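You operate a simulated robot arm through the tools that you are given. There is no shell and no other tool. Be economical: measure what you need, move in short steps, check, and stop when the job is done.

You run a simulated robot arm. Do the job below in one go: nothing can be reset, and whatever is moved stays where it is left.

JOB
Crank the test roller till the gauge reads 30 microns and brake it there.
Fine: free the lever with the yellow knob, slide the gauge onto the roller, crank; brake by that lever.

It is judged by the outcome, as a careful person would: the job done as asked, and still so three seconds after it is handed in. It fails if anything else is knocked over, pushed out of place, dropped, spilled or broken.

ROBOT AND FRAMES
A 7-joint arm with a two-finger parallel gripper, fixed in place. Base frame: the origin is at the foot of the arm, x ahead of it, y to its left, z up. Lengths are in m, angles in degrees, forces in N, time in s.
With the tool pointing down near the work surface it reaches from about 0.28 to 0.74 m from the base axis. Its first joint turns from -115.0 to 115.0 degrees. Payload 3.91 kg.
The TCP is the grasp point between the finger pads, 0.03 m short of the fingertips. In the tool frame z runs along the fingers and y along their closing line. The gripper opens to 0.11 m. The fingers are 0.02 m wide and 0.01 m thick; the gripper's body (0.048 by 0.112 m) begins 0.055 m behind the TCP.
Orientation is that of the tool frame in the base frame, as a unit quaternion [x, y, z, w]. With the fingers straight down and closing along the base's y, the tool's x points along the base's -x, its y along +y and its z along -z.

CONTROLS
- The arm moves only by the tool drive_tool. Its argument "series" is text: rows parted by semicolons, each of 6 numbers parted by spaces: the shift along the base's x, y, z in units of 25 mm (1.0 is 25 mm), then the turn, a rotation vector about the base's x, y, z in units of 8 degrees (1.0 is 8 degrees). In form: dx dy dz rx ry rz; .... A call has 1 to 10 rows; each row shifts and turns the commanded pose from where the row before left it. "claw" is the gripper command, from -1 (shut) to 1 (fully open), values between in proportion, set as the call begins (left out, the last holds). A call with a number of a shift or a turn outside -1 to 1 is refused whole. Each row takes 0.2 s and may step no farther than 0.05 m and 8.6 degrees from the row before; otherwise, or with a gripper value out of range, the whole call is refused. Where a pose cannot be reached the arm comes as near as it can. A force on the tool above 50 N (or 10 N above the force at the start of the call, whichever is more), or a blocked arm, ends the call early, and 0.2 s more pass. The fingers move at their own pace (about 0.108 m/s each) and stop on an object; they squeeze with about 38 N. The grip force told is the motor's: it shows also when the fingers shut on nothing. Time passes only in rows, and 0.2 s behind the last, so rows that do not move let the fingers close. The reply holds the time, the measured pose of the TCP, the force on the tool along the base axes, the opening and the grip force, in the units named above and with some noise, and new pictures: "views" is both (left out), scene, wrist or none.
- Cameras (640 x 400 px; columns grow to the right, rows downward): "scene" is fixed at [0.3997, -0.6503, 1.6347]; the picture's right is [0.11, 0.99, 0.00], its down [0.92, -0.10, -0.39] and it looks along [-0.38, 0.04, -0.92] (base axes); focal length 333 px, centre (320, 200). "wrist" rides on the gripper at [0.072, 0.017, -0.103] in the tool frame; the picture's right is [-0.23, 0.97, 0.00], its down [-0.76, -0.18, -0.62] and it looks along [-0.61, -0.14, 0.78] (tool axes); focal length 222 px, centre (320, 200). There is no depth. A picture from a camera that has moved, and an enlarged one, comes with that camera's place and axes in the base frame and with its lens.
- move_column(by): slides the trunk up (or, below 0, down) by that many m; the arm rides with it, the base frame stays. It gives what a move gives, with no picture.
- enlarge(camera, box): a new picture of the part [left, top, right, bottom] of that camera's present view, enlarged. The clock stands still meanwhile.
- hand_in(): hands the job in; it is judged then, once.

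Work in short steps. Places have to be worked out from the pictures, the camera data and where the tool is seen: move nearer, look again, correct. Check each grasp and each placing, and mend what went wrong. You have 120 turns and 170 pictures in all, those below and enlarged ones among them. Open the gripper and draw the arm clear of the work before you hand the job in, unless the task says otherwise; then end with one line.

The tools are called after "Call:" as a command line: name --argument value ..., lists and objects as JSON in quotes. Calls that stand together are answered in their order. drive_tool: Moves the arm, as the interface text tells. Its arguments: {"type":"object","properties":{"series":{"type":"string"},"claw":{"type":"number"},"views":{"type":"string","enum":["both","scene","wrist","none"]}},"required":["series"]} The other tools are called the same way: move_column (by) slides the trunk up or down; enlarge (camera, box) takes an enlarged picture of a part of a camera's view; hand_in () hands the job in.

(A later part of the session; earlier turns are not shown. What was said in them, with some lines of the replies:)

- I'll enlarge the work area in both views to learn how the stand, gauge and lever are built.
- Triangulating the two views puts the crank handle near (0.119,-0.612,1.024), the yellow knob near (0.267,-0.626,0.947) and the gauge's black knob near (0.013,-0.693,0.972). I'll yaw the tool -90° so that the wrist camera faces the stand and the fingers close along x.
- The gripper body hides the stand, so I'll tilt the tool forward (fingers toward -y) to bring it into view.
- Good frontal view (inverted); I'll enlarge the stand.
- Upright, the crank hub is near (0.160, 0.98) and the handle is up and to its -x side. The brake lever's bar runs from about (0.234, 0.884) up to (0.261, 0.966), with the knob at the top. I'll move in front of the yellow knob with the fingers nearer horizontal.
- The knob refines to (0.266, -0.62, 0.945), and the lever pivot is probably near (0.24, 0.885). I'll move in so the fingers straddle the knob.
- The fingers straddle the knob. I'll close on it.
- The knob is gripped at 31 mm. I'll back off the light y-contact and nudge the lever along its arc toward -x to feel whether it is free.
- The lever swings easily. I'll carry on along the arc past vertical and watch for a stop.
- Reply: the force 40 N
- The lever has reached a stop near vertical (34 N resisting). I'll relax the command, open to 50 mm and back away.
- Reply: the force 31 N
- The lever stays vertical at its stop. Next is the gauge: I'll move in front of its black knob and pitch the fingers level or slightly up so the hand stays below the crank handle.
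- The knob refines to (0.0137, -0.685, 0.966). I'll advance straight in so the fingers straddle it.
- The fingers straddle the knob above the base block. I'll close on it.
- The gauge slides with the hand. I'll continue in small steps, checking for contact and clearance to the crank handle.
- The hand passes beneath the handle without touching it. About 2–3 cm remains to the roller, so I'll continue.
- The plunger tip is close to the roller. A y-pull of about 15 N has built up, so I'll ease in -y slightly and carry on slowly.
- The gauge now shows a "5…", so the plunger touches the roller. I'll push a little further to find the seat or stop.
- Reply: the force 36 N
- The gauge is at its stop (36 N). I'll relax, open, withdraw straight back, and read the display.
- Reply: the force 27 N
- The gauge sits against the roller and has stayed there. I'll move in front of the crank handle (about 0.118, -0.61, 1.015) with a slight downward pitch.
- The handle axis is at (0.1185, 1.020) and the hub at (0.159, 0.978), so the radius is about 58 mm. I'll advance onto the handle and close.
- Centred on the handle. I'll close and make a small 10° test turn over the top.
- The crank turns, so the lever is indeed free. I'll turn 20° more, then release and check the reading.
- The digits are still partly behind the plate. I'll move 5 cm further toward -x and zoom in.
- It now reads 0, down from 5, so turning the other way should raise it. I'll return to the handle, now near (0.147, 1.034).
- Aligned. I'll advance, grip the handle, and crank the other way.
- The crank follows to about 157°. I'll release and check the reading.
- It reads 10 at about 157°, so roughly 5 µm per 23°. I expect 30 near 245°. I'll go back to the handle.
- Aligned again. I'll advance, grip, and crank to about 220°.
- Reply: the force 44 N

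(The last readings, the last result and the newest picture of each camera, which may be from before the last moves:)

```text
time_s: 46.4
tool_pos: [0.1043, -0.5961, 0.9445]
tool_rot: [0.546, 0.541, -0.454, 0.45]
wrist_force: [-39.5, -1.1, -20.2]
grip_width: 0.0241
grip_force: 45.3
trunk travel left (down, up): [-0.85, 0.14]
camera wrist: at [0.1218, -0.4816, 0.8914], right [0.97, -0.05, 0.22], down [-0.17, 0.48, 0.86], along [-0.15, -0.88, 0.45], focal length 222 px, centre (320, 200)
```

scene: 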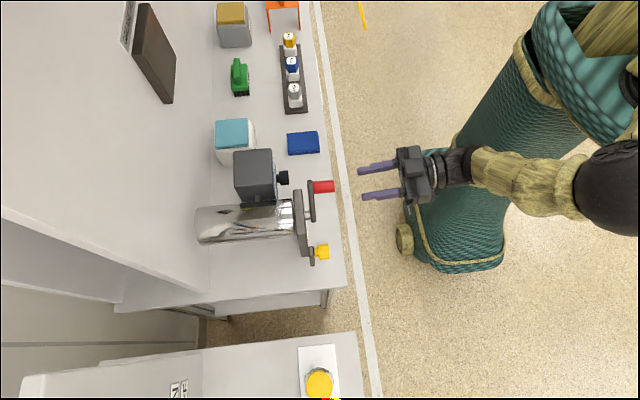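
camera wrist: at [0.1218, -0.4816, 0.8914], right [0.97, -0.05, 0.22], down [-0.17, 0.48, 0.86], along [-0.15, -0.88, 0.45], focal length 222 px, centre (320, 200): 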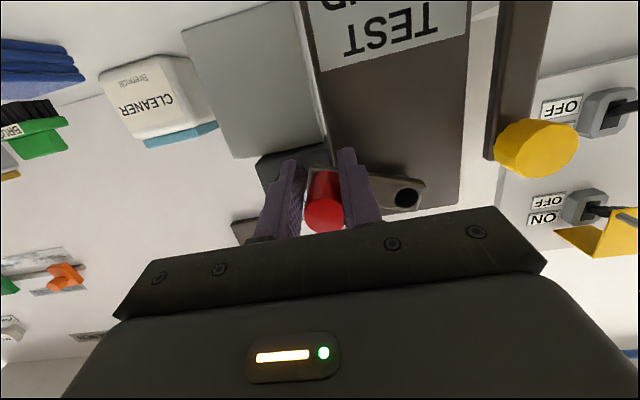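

The crank lagged: the arm is only near 185° and there is 40 N sideways, so the grip seems to be slipping. I'll open, back off and inspect.

Call:
drive_tool --series "-0.2 0 0.3 0 0 0;0 0 0 0 0 0" --views "wrist"

Call:
enlarge --camera "wrist" --box '[240, 100, 480, 250]'

```text
time_s: 47.0
tool_pos: [0.0996, -0.5977, 0.9565]
tool_rot: [0.544, 0.54, -0.454, 0.454]
wrist_force: [-34.6, 4.1, -7.0]
grip_width: 0.0253
grip_force: 44.9
trunk travel left (down, up): [-0.85, 0.14]
camera wrist: at [0.1187, -0.482, 0.9038], right [0.97, -0.05, 0.23], down [-0.18, 0.48, 0.86], along [-0.15, -0.88, 0.46], focal length 222 px, centre (320, 200)
```

wrist: 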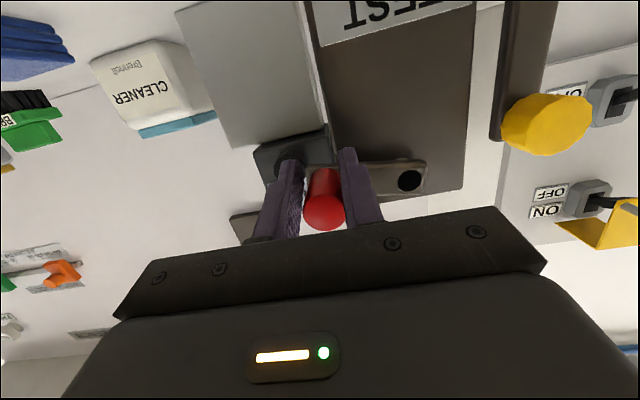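

```text
2.67 times, centred on (360, 175) of wrist
camera zoom: at [0.1187, -0.482, 0.9038], right [0.97, -0.05, 0.23], down [-0.18, 0.48, 0.86], along [-0.15, -0.88, 0.46], focal length 592 px, centre (213, 267)
```

zoom: 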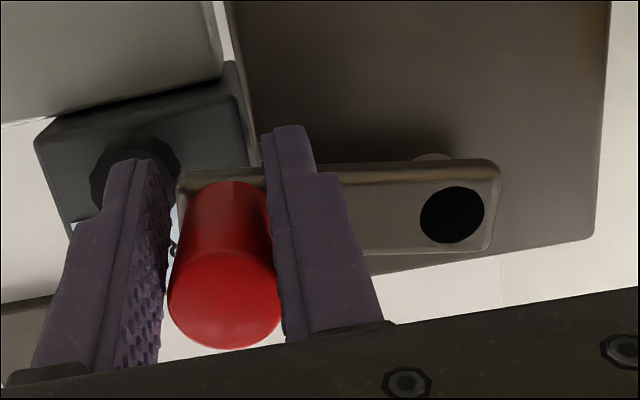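

The crank stands at about 189° and the fingers slipped down it, because friction alone must carry vertical moves. I'll release, back off, and read the gauge. Then I'll roll the hand ~50° so the fingers close tangentially.

Call:
drive_tool --series "0 0 0 0 0 0;0 0 0 0 0 0;0 0.8 0 0 0 0;0 0.8 0 0 0 0;-0.4 0.6 0.3 0 0 0;-1 0 0.3 0 0 0;-1 0 0.3 0 0 0;-1 -0.3 0.3 0 0 0;-1 -0.4 0.4 0 0 0;0 0 0 0 0 0" --claw -0.15 --views "none"

Call:
enlarge --camera "wrist" --box '[260, 40, 500, 190]'

```text
time_s: 49.2
tool_pos: [-0.0017, -0.5614, 0.9948]
tool_rot: [0.542, 0.541, -0.455, 0.455]
wrist_force: [0.7, 0.4, -0.3]
grip_width: 0.0467
grip_force: 0.2
trunk travel left (down, up): [-0.85, 0.14]
```

```text
2.67 times, centred on (380, 115) of wrist
camera zoom: at [0.016, -0.446, 0.942], right [0.97, -0.04, 0.22], down [-0.18, 0.48, 0.86], along [-0.14, -0.88, 0.46], focal length 592 px, centre (160, 427)
```

zoom: 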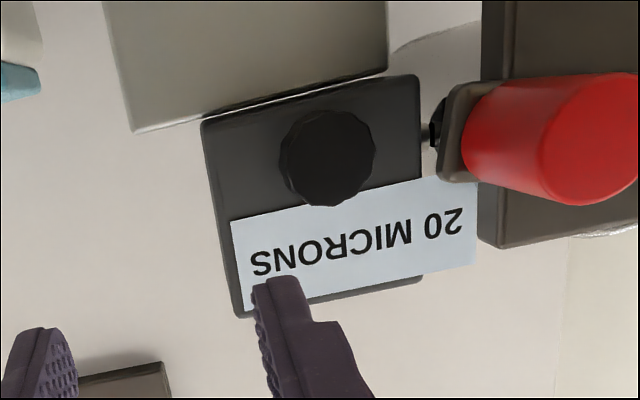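

It reads 20 at about 189°, so 30 should be near 219°. I'll roll the hand ~60° so the fingers close along the tangent, and line up with the handle at (0.102, 0.969).

Call:
drive_tool --series "0 0.8 0 0 0.82 0.142;0 0.8 0 0 0.82 0.142;0.6 0 -0.13 0 0.82 0.142;0.6 0 -0.13 0 0.82 0.142;0.6 0 -0.13 0 0.82 0.142;0.6 0 -0.13 0 0.82 0.142;0.6 0 -0.13 0 0.82 0.142;0.6 0 -0.13 0 0.82 0.142;0.55 0 -0.13 0 0.82 0.142;0 0 0 0 0 0" --views "both"

```text
time_s: 51.4
tool_pos: [0.1002, -0.5196, 0.9717]
tool_rot: [0.199, 0.739, -0.622, 0.166]
wrist_force: [-0.3, 0.4, -0.4]
grip_width: 0.0469
grip_force: 0.1
trunk travel left (down, up): [-0.85, 0.14]
camera wrist: at [0.046, -0.4082, 0.9404], right [0.68, 0.12, -0.72], down [0.57, 0.52, 0.63], along [0.45, -0.84, 0.28], focal length 222 px, centre (320, 200)
```

scene: 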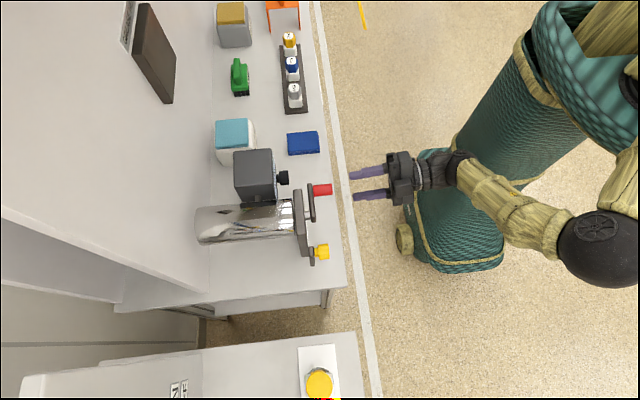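
wrist: 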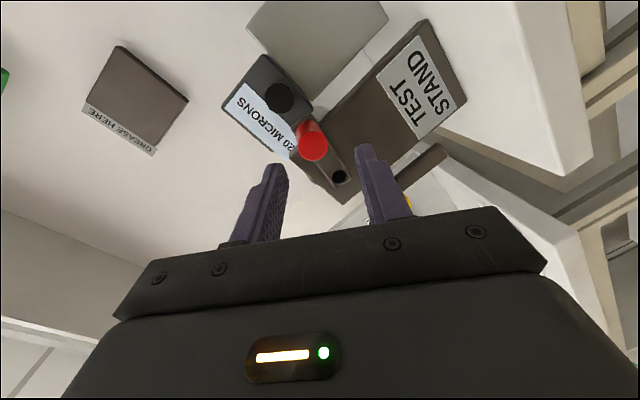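

The display is readable from this pose and the handle is centred at (0.100, 0.968). I'll advance and grip.

Call:
drive_tool --series "0 -0.77 0 0 0 0;0 -0.77 0 0 0 0;0 -0.77 0 0 0 0;0 -0.77 0 0 0 0;0 0 0 0 0 0" --views "wrist"

```text
time_s: 52.6
tool_pos: [0.1024, -0.5953, 0.9731]
tool_rot: [0.199, 0.739, -0.622, 0.166]
wrist_force: [0.2, 0.1, 0.1]
grip_width: 0.0466
grip_force: 0.0
trunk travel left (down, up): [-0.85, 0.14]
camera wrist: at [0.0484, -0.4845, 0.9406], right [0.68, 0.12, -0.72], down [0.57, 0.52, 0.63], along [0.45, -0.84, 0.29], focal length 222 px, centre (320, 200)
```

wrist: 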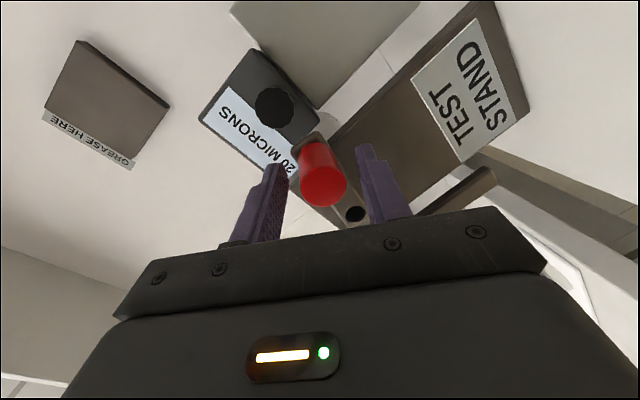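

I'll close and crank about 16°, watching the display.

Call:
drive_tool --series "0 0 0 0 0 0;0 0 0 0 0 0;0.036 0 -0.155 0 0 0;0.036 0 -0.155 0 0 0;0.057 0 -0.149 0 0 0;0.057 0 -0.149 0 0 0;0 0 0 0 0 0" --claw -1 --views "wrist"

Call:
enlarge --camera "wrist" --box '[190, 40, 430, 190]'

```text
time_s: 54.2
tool_pos: [0.1053, -0.5949, 0.9572]
tool_rot: [0.201, 0.739, -0.622, 0.166]
wrist_force: [-9.2, 4.2, 7.5]
grip_width: 0.0305
grip_force: 45.5
trunk travel left (down, up): [-0.85, 0.14]
camera wrist: at [0.0511, -0.4841, 0.9257], right [0.69, 0.12, -0.72], down [0.57, 0.52, 0.63], along [0.45, -0.85, 0.29], focal length 222 px, centre (320, 200)
```

wrist: 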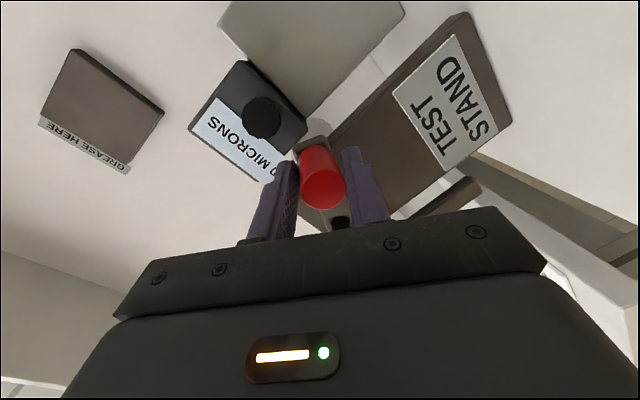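

```text
2.67 times, centred on (310, 115) of wrist
camera zoom: at [0.0511, -0.4841, 0.9257], right [0.69, 0.12, -0.72], down [0.57, 0.52, 0.63], along [0.45, -0.85, 0.29], focal length 592 px, centre (347, 427)
```

zoom: 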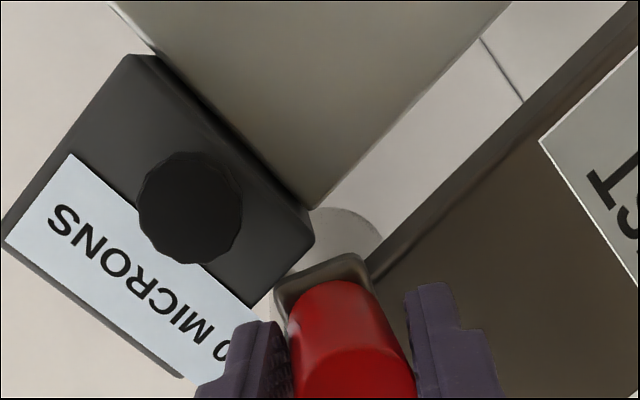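

The crank follows, now near 203°. I'll do 10° more, then release and read.

Call:
drive_tool --series "0.09 0 -0.176 0 0 0;0.1 0 -0.173 0 0 0;0 0 0 0 0 0" --views "none"

Call:
drive_tool --series "0 0 0 0 0 0;0 0 0 0 0 0;0 0.8 0 0 0 0;0 0.8 0 0 0 0;0 0.8 0 0 0 0;0 0.6 0 0 0 0;0 0 0 0 0 0" --claw -0.1 --views "wrist"

Call:
enlarge --camera "wrist" --box '[190, 40, 430, 190]'

```text
time_s: 55.0
tool_pos: [0.1107, -0.5947, 0.9489]
tool_rot: [0.199, 0.739, -0.621, 0.167]
wrist_force: [-6.5, 9.9, 3.0]
grip_width: 0.031
grip_force: 45.4
trunk travel left (down, up): [-0.85, 0.14]
```

```text
time_s: 56.6
tool_pos: [0.1123, -0.5207, 0.9474]
tool_rot: [0.199, 0.739, -0.621, 0.167]
wrist_force: [0.1, 0.5, -0.4]
grip_width: 0.0492
grip_force: 0.0
trunk travel left (down, up): [-0.85, 0.14]
camera wrist: at [0.0577, -0.4092, 0.9155], right [0.68, 0.12, -0.72], down [0.57, 0.52, 0.63], along [0.45, -0.84, 0.29], focal length 222 px, centre (320, 200)
```

wrist: 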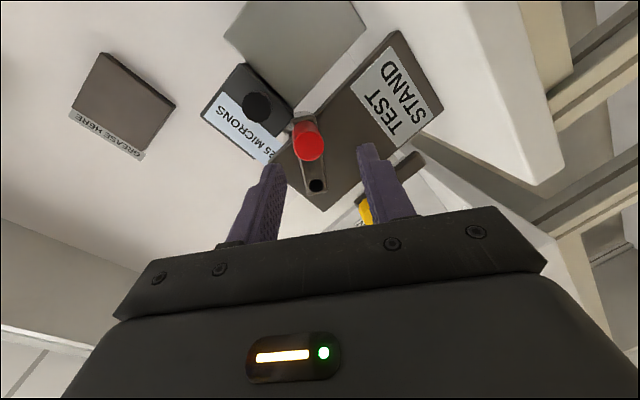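

```text
2.67 times, centred on (310, 115) of wrist
camera zoom: at [0.0577, -0.4092, 0.9155], right [0.68, 0.12, -0.72], down [0.57, 0.52, 0.63], along [0.45, -0.84, 0.29], focal length 592 px, centre (347, 427)
```

zoom: 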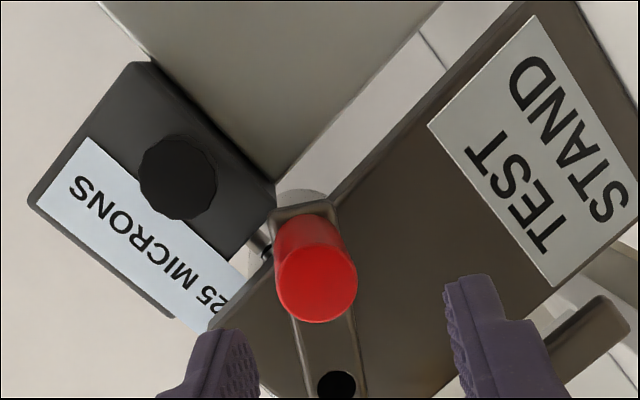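

It reads 25 at about 212°. The trend (~0.26 µm/°) puts 30 near 230°. I'll re-grip and turn 17° more.

Call:
drive_tool --series "-0.06 -0.75 0.06 0 0 0;0 -0.75 0 0 0 0;0 -0.75 0 0 0 0;0 -0.75 0 0 0 0;0 0 0 0 0 0" --views "none"

Call:
drive_tool --series "0 0 0 0 0 0;0 0 0 0 0 0;0.099 0 -0.138 0 0 0;0.105 0 -0.132 0 0 0;0.114 0 -0.124 0 0 0;0.119 0 -0.117 0 0 0;0 0 0 0 0 0" --claw -1 --views "none"

Call:
drive_tool --series "0 0 0 0 0 0;0 0 0 0 0 0;0 0.8 0 0 0 0;0 0.8 0 0 0 0;0 0.8 0 0 0 0;0 0.6 0 0 0 0;0 0 0 0 0 0" --claw -0.1 --views "none"

Call:
enlarge --camera "wrist" --box '[190, 40, 430, 190]'

```text
time_s: 57.8
tool_pos: [0.1114, -0.5966, 0.9479]
tool_rot: [0.198, 0.739, -0.622, 0.166]
wrist_force: [0.2, 0.2, -0.2]
grip_width: 0.0496
grip_force: 0.1
trunk travel left (down, up): [-0.85, 0.14]
```

```text
time_s: 59.4
tool_pos: [0.1197, -0.5949, 0.9365]
tool_rot: [0.2, 0.74, -0.621, 0.166]
wrist_force: [-9.9, -0.3, 1.8]
grip_width: 0.0309
grip_force: 44.8
trunk travel left (down, up): [-0.85, 0.14]
```

```text
time_s: 61.0
tool_pos: [0.1202, -0.5215, 0.9383]
tool_rot: [0.199, 0.739, -0.622, 0.166]
wrist_force: [-0.1, -0.1, 0.9]
grip_width: 0.0495
grip_force: 0.1
trunk travel left (down, up): [-0.85, 0.14]
```

```text
2.67 times, centred on (310, 115) of wrist
camera zoom: at [0.0661, -0.4095, 0.9054], right [0.68, 0.12, -0.72], down [0.57, 0.52, 0.63], along [0.45, -0.84, 0.29], focal length 592 px, centre (347, 427)
```

zoom: 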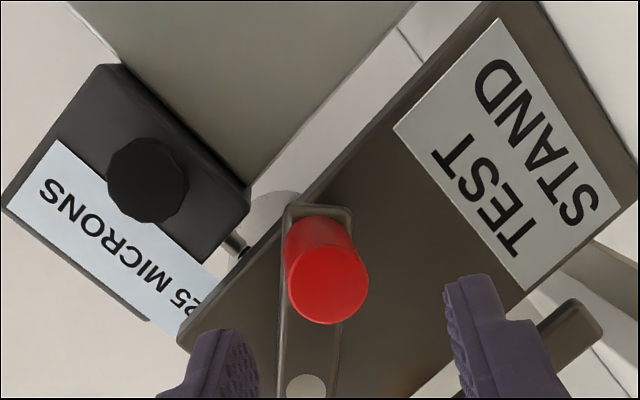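

Still 25 at about 228°. The display steps by 5, and a slope of ~0.22 µm/° fits every reading, so 30 should span roughly 231–253°. I'll turn 13–14° more to sit mid-band.

Call:
drive_tool --series "0 -0.75 0 0 0 0;0 -0.75 0 0 0 0;0 -0.75 0 0 0 0;0 -0.75 0 0 0 0;0 0 0 0 0 0" --views "none"

Call:
drive_tool --series "0 0 0 0 0 0;0 0 0 0 0 0;0.143 0 -0.117 0 0 0;0.15 0 -0.105 0 0 0;0.158 0 -0.092 0 0 0;0 0 0 0 0 0" --claw -1 --views "none"

Call:
drive_tool --series "0 0 0 0 0 0;0 0 0 0 0 0;0 0.8 0 0 0 0;0 0.8 0 0 0 0;0 0.8 0 0 0 0;0 0.6 0 0 0 0;0 0 0 0 0 0" --claw -0.1 --views "none"

Call:
enlarge --camera "wrist" --box '[190, 40, 430, 190]'

```text
time_s: 62.2
tool_pos: [0.1207, -0.5976, 0.9384]
tool_rot: [0.199, 0.739, -0.622, 0.166]
wrist_force: [-0.2, 0.0, 0.2]
grip_width: 0.0494
grip_force: 0.2
trunk travel left (down, up): [-0.85, 0.14]
```

```text
time_s: 63.6
tool_pos: [0.1327, -0.5974, 0.9325]
tool_rot: [0.198, 0.739, -0.621, 0.167]
wrist_force: [-3.6, 0.0, -1.0]
grip_width: 0.0306
grip_force: 44.8
trunk travel left (down, up): [-0.85, 0.14]
```

```text
time_s: 65.2
tool_pos: [0.1324, -0.5213, 0.9281]
tool_rot: [0.199, 0.74, -0.621, 0.166]
wrist_force: [0.1, 0.3, 0.0]
grip_width: 0.0496
grip_force: 0.1
trunk travel left (down, up): [-0.85, 0.14]
```

```text
2.67 times, centred on (310, 115) of wrist
camera zoom: at [0.0783, -0.4111, 0.8965], right [0.68, 0.12, -0.72], down [0.57, 0.52, 0.63], along [0.45, -0.84, 0.28], focal length 592 px, centre (347, 427)
```

zoom: 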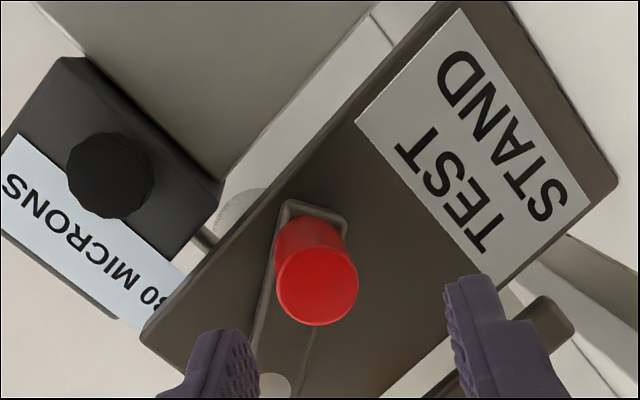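

It looks like 30 at about 240°. I'll shift left to confirm the full number.

Call:
drive_tool --series "-0.8 0.4 0 0 0 0;-0.8 0 0 0 0 0;0 0 0 0 0 0" --views "none"

Call:
enlarge --camera "wrist" --box '[190, 40, 430, 190]'

```text
time_s: 66.0
tool_pos: [0.0915, -0.51, 0.9297]
tool_rot: [0.199, 0.739, -0.622, 0.166]
wrist_force: [0.0, -0.3, 0.6]
grip_width: 0.0495
grip_force: 0.1
trunk travel left (down, up): [-0.85, 0.14]
```

```text
2.67 times, centred on (310, 115) of wrist
camera zoom: at [0.0375, -0.4002, 0.8984], right [0.68, 0.12, -0.72], down [0.57, 0.52, 0.63], along [0.45, -0.84, 0.29], focal length 592 px, centre (347, 427)
```

zoom: 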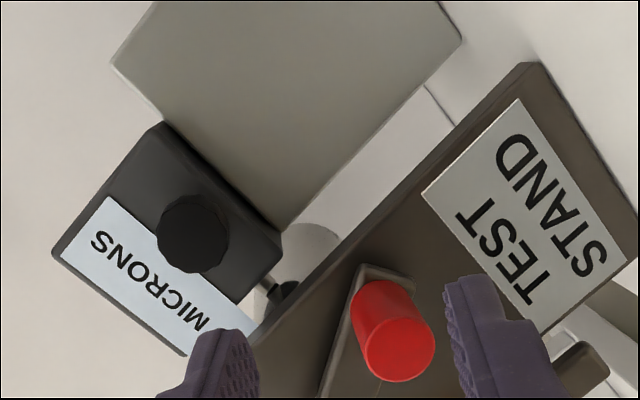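

A finger now hides the digits, so I'll go a bit further left and up.

Call:
drive_tool --series "-0.8 0.3 0.4 0 0 0;-0.8 0.3 0.4 0 0 0;-0.4 0 0 0 0 0;0 0 0 0 0 0" --views "wrist"

Call:
enlarge --camera "wrist" --box '[210, 60, 450, 210]'

```text
time_s: 67.0
tool_pos: [0.0422, -0.4959, 0.9502]
tool_rot: [0.199, 0.739, -0.622, 0.166]
wrist_force: [-0.4, 0.8, -0.7]
grip_width: 0.0495
grip_force: 0.1
trunk travel left (down, up): [-0.85, 0.14]
camera wrist: at [-0.0119, -0.3848, 0.9179], right [0.68, 0.12, -0.72], down [0.57, 0.52, 0.63], along [0.45, -0.84, 0.29], focal length 222 px, centre (320, 200)
```

wrist: 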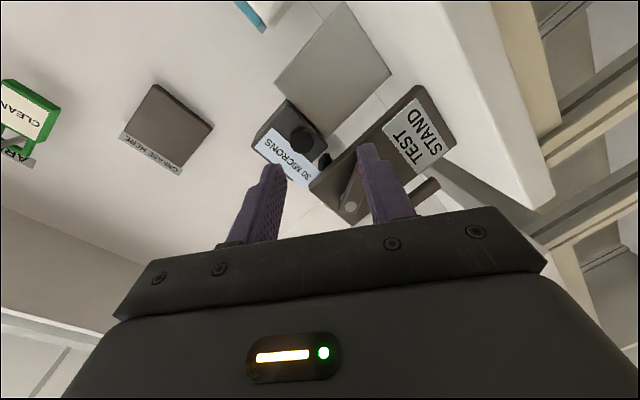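

```text
2.67 times, centred on (330, 135) of wrist
camera zoom: at [-0.0119, -0.3848, 0.9179], right [0.68, 0.12, -0.72], down [0.57, 0.52, 0.63], along [0.45, -0.84, 0.29], focal length 592 px, centre (293, 373)
```

zoom: 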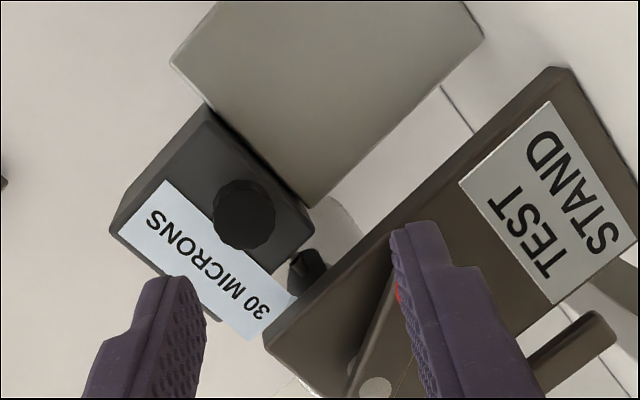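

"30 MICRONS" is confirmed. Now for the brake: I'll undo the roll and move in front of the yellow knob at (0.234, 0.952), keeping y clear of the handle.

Call:
drive_tool --series "0.853 0 0.025 0 -0.82 -0.142;0.853 0 0.025 0 -0.82 -0.142;0.853 0 0.025 0 -0.82 -0.142;0.853 0 0.025 0 -0.82 -0.142;0.853 0 0.025 0 -0.82 -0.142;0.853 0 0.025 0 -0.82 -0.142;0.853 0 0.025 0 -0.82 -0.142;0.853 0 0.025 0 -0.82 -0.142;0.853 0 0.025 0 -0.82 -0.142;0 0 0 0 0 0" --views "both"

```text
time_s: 69.2
tool_pos: [0.2341, -0.4959, 0.9557]
tool_rot: [0.543, 0.54, -0.455, 0.454]
wrist_force: [0.1, 0.0, -0.8]
grip_width: 0.0498
grip_force: 0.2
trunk travel left (down, up): [-0.85, 0.14]
camera wrist: at [0.251, -0.3817, 0.9029], right [0.97, -0.04, 0.23], down [-0.18, 0.48, 0.86], along [-0.14, -0.88, 0.46], focal length 222 px, centre (320, 200)
```

scene: 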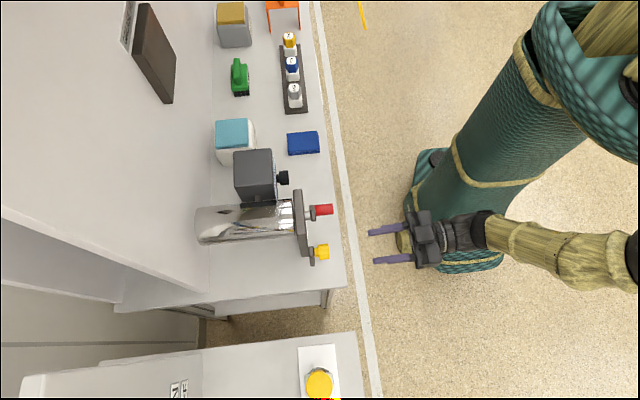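
wrist: 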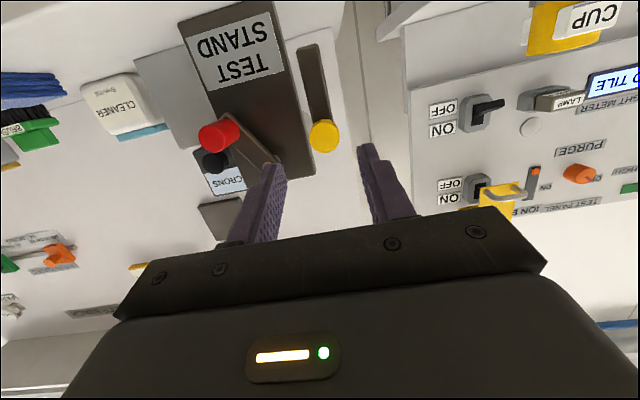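

Aligned with the yellow knob at (0.235, 0.951). I'll advance, straddle it and close.

Call:
drive_tool --series "0 -0.83 -0.02 0 0 0;0.04 -0.83 -0.02 0 0 0;0 -0.83 -0.02 0 0 0;0 -0.83 0 0 0 0;0 -0.83 0 0 0 0;0 0 0 0 0 0" --views "none"

Call:
drive_tool --series "0 0 0 0 0 0;0 0 0 0 0 0" --claw -1 --views "wrist"

```text
time_s: 70.6
tool_pos: [0.2356, -0.6017, 0.9537]
tool_rot: [0.542, 0.542, -0.455, 0.454]
wrist_force: [0.1, -0.6, 0.7]
grip_width: 0.0495
grip_force: 0.0
trunk travel left (down, up): [-0.85, 0.14]
```

```text
time_s: 71.2
tool_pos: [0.2361, -0.6017, 0.9522]
tool_rot: [0.542, 0.541, -0.455, 0.454]
wrist_force: [-1.6, -2.2, -0.2]
grip_width: 0.031
grip_force: 44.8
trunk travel left (down, up): [-0.85, 0.14]
camera wrist: at [0.2524, -0.4869, 0.8999], right [0.97, -0.04, 0.22], down [-0.18, 0.48, 0.86], along [-0.14, -0.88, 0.46], focal length 222 px, centre (320, 200)
```

wrist: 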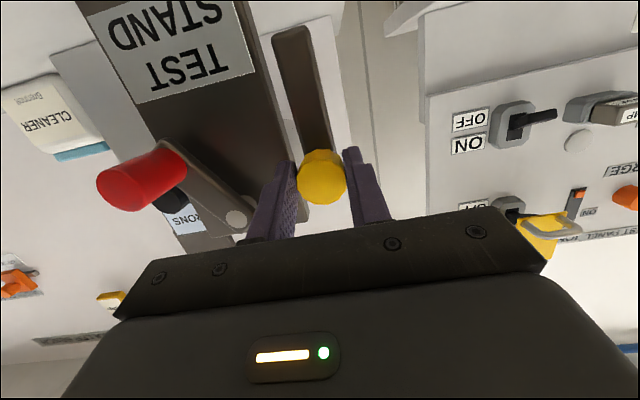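

The knob is gripped. I'll swing the lever back along its arc toward +x to the braked position.

Call:
drive_tool --series "0.32 0 0 0 0 0;0.32 0 -0.05 0 0 0;0.32 0 -0.1 0 0 0;0.3 0 -0.13 0 0 0;0 0 0 0 0 0" --views "wrist"

```text
time_s: 72.4
tool_pos: [0.2669, -0.6017, 0.9477]
tool_rot: [0.542, 0.54, -0.455, 0.455]
wrist_force: [-9.1, -1.6, 3.5]
grip_width: 0.0311
grip_force: 45.5
trunk travel left (down, up): [-0.85, 0.14]
camera wrist: at [0.2828, -0.4868, 0.8945], right [0.97, -0.04, 0.23], down [-0.18, 0.48, 0.86], along [-0.14, -0.87, 0.46], focal length 222 px, centre (320, 200)
```

wrist: 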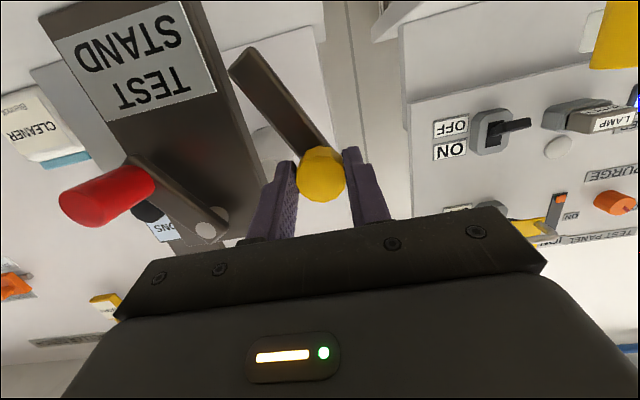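

The lever is back near its original tilt with -9 N building. I'll push slightly further to confirm the stop.

Call:
drive_tool --series "0.15 0 -0.07 0 0 0;0.15 0 -0.08 0 0 0;0 0 0 0 0 0" --views "none"

```text
time_s: 73.2
tool_pos: [0.2663, -0.6025, 0.9466]
tool_rot: [0.544, 0.537, -0.458, 0.454]
wrist_force: [-33.8, -3.4, 20.9]
grip_width: 0.0312
grip_force: 44.8
trunk travel left (down, up): [-0.85, 0.14]
```

It's firmly at the stop. I'll relax, open, and withdraw straight back.

Call:
drive_tool --series "-0.27 0 0.13 0 0 0;0 0 0 0 0 0" --views "none"

Call:
drive_tool --series "0 0 0 0 0 0;0 0 0 0 0 0;0 0.8 0 0 0 0;0 0.8 0 0 0 0;0 0.8 0 0 0 0;0 0.8 0 0 0 0;0 0.8 0 0 0 0;0 0 0 0 0 0" --claw -0.1 --views "both"

```text
time_s: 73.8
tool_pos: [0.266, -0.6008, 0.9473]
tool_rot: [0.542, 0.541, -0.454, 0.456]
wrist_force: [-15.5, -5.9, 8.9]
grip_width: 0.0309
grip_force: 45.4
trunk travel left (down, up): [-0.85, 0.14]
```

```text
time_s: 75.6
tool_pos: [0.2665, -0.5, 0.9459]
tool_rot: [0.542, 0.541, -0.455, 0.454]
wrist_force: [-0.4, -0.4, 0.3]
grip_width: 0.0498
grip_force: 0.0
trunk travel left (down, up): [-0.85, 0.14]
camera wrist: at [0.2836, -0.3861, 0.8936], right [0.97, -0.04, 0.22], down [-0.18, 0.48, 0.86], along [-0.14, -0.88, 0.46], focal length 222 px, centre (320, 200)
```

scene: 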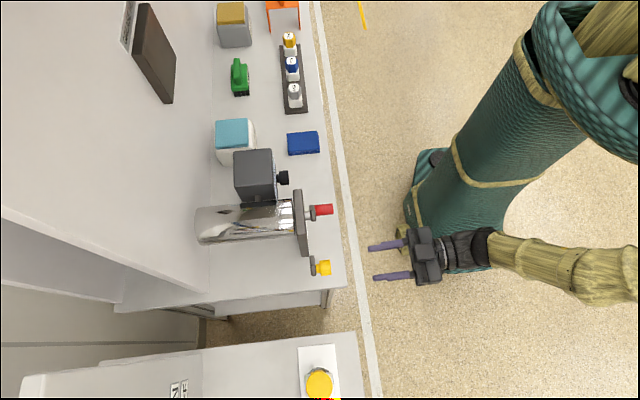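
wrist: 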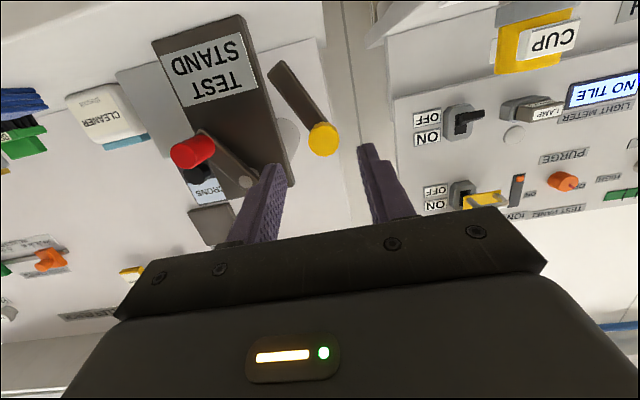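

The lever is back in the braked position. I'll move clear and left to check the gauge one last time.

Call:
drive_tool --series "-0.5 1 0 0 0 0;-1 0.5 0 0 0 0;-1 0 0 0 0 0;-1 0 0 0 0 0;-1 0 0 0 0 0;-1 0 0.2 0 0 0;-1 0 0.2 0 0 0;-1 0 0.2 0 0 0;-1 0 0.2 0 0 0;-1 0 0.2 0 0 0" --views "none"

Call:
drive_tool --series "-1 0 0.2 0 0 0;-1 0 0.2 0 0 0;0 0 0 0 0 0" --claw 1 --views "wrist"

Call:
enlarge --camera "wrist" --box '[270, 30, 510, 180]'

```text
time_s: 77.8
tool_pos: [0.0302, -0.4638, 0.9723]
tool_rot: [0.542, 0.542, -0.454, 0.455]
wrist_force: [-0.2, 0.0, 0.1]
grip_width: 0.0495
grip_force: 0.1
trunk travel left (down, up): [-0.85, 0.14]
```

```text
time_s: 78.6
tool_pos: [-0.0232, -0.4643, 0.9804]
tool_rot: [0.541, 0.542, -0.455, 0.455]
wrist_force: [-0.1, -0.5, -0.1]
grip_width: 0.1101
grip_force: 0.1
trunk travel left (down, up): [-0.85, 0.14]
camera wrist: at [-0.0069, -0.3496, 0.9279], right [0.97, -0.04, 0.22], down [-0.18, 0.48, 0.86], along [-0.14, -0.88, 0.46], focal length 222 px, centre (320, 200)
```

wrist: 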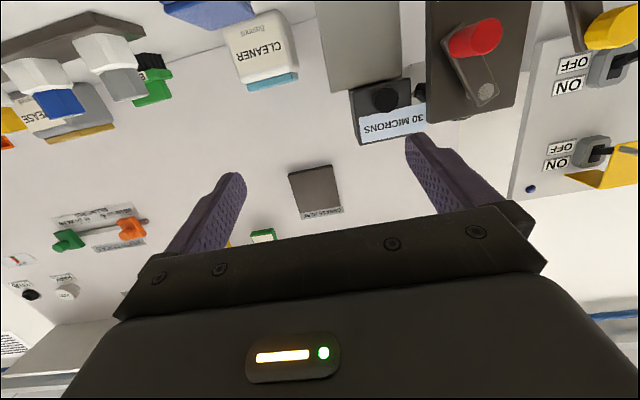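

```text
2.67 times, centred on (390, 105) of wrist
camera zoom: at [-0.0069, -0.3496, 0.9279], right [0.97, -0.04, 0.22], down [-0.18, 0.48, 0.86], along [-0.14, -0.88, 0.46], focal length 592 px, centre (133, 453)
```

zoom: 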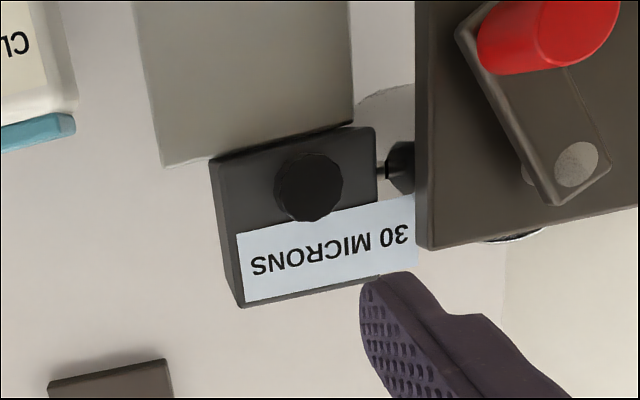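

The gauge holds at 30 microns with the brake lever set, the gripper is open and the arm is clear. I'm handing in.

Call:
hand_in

```text
The job is handed in.
```

The gauge is on the roller and reads 30 microns, and the yellow-knob lever is back at its braked stop; I didn't turn the crank to test the brake.
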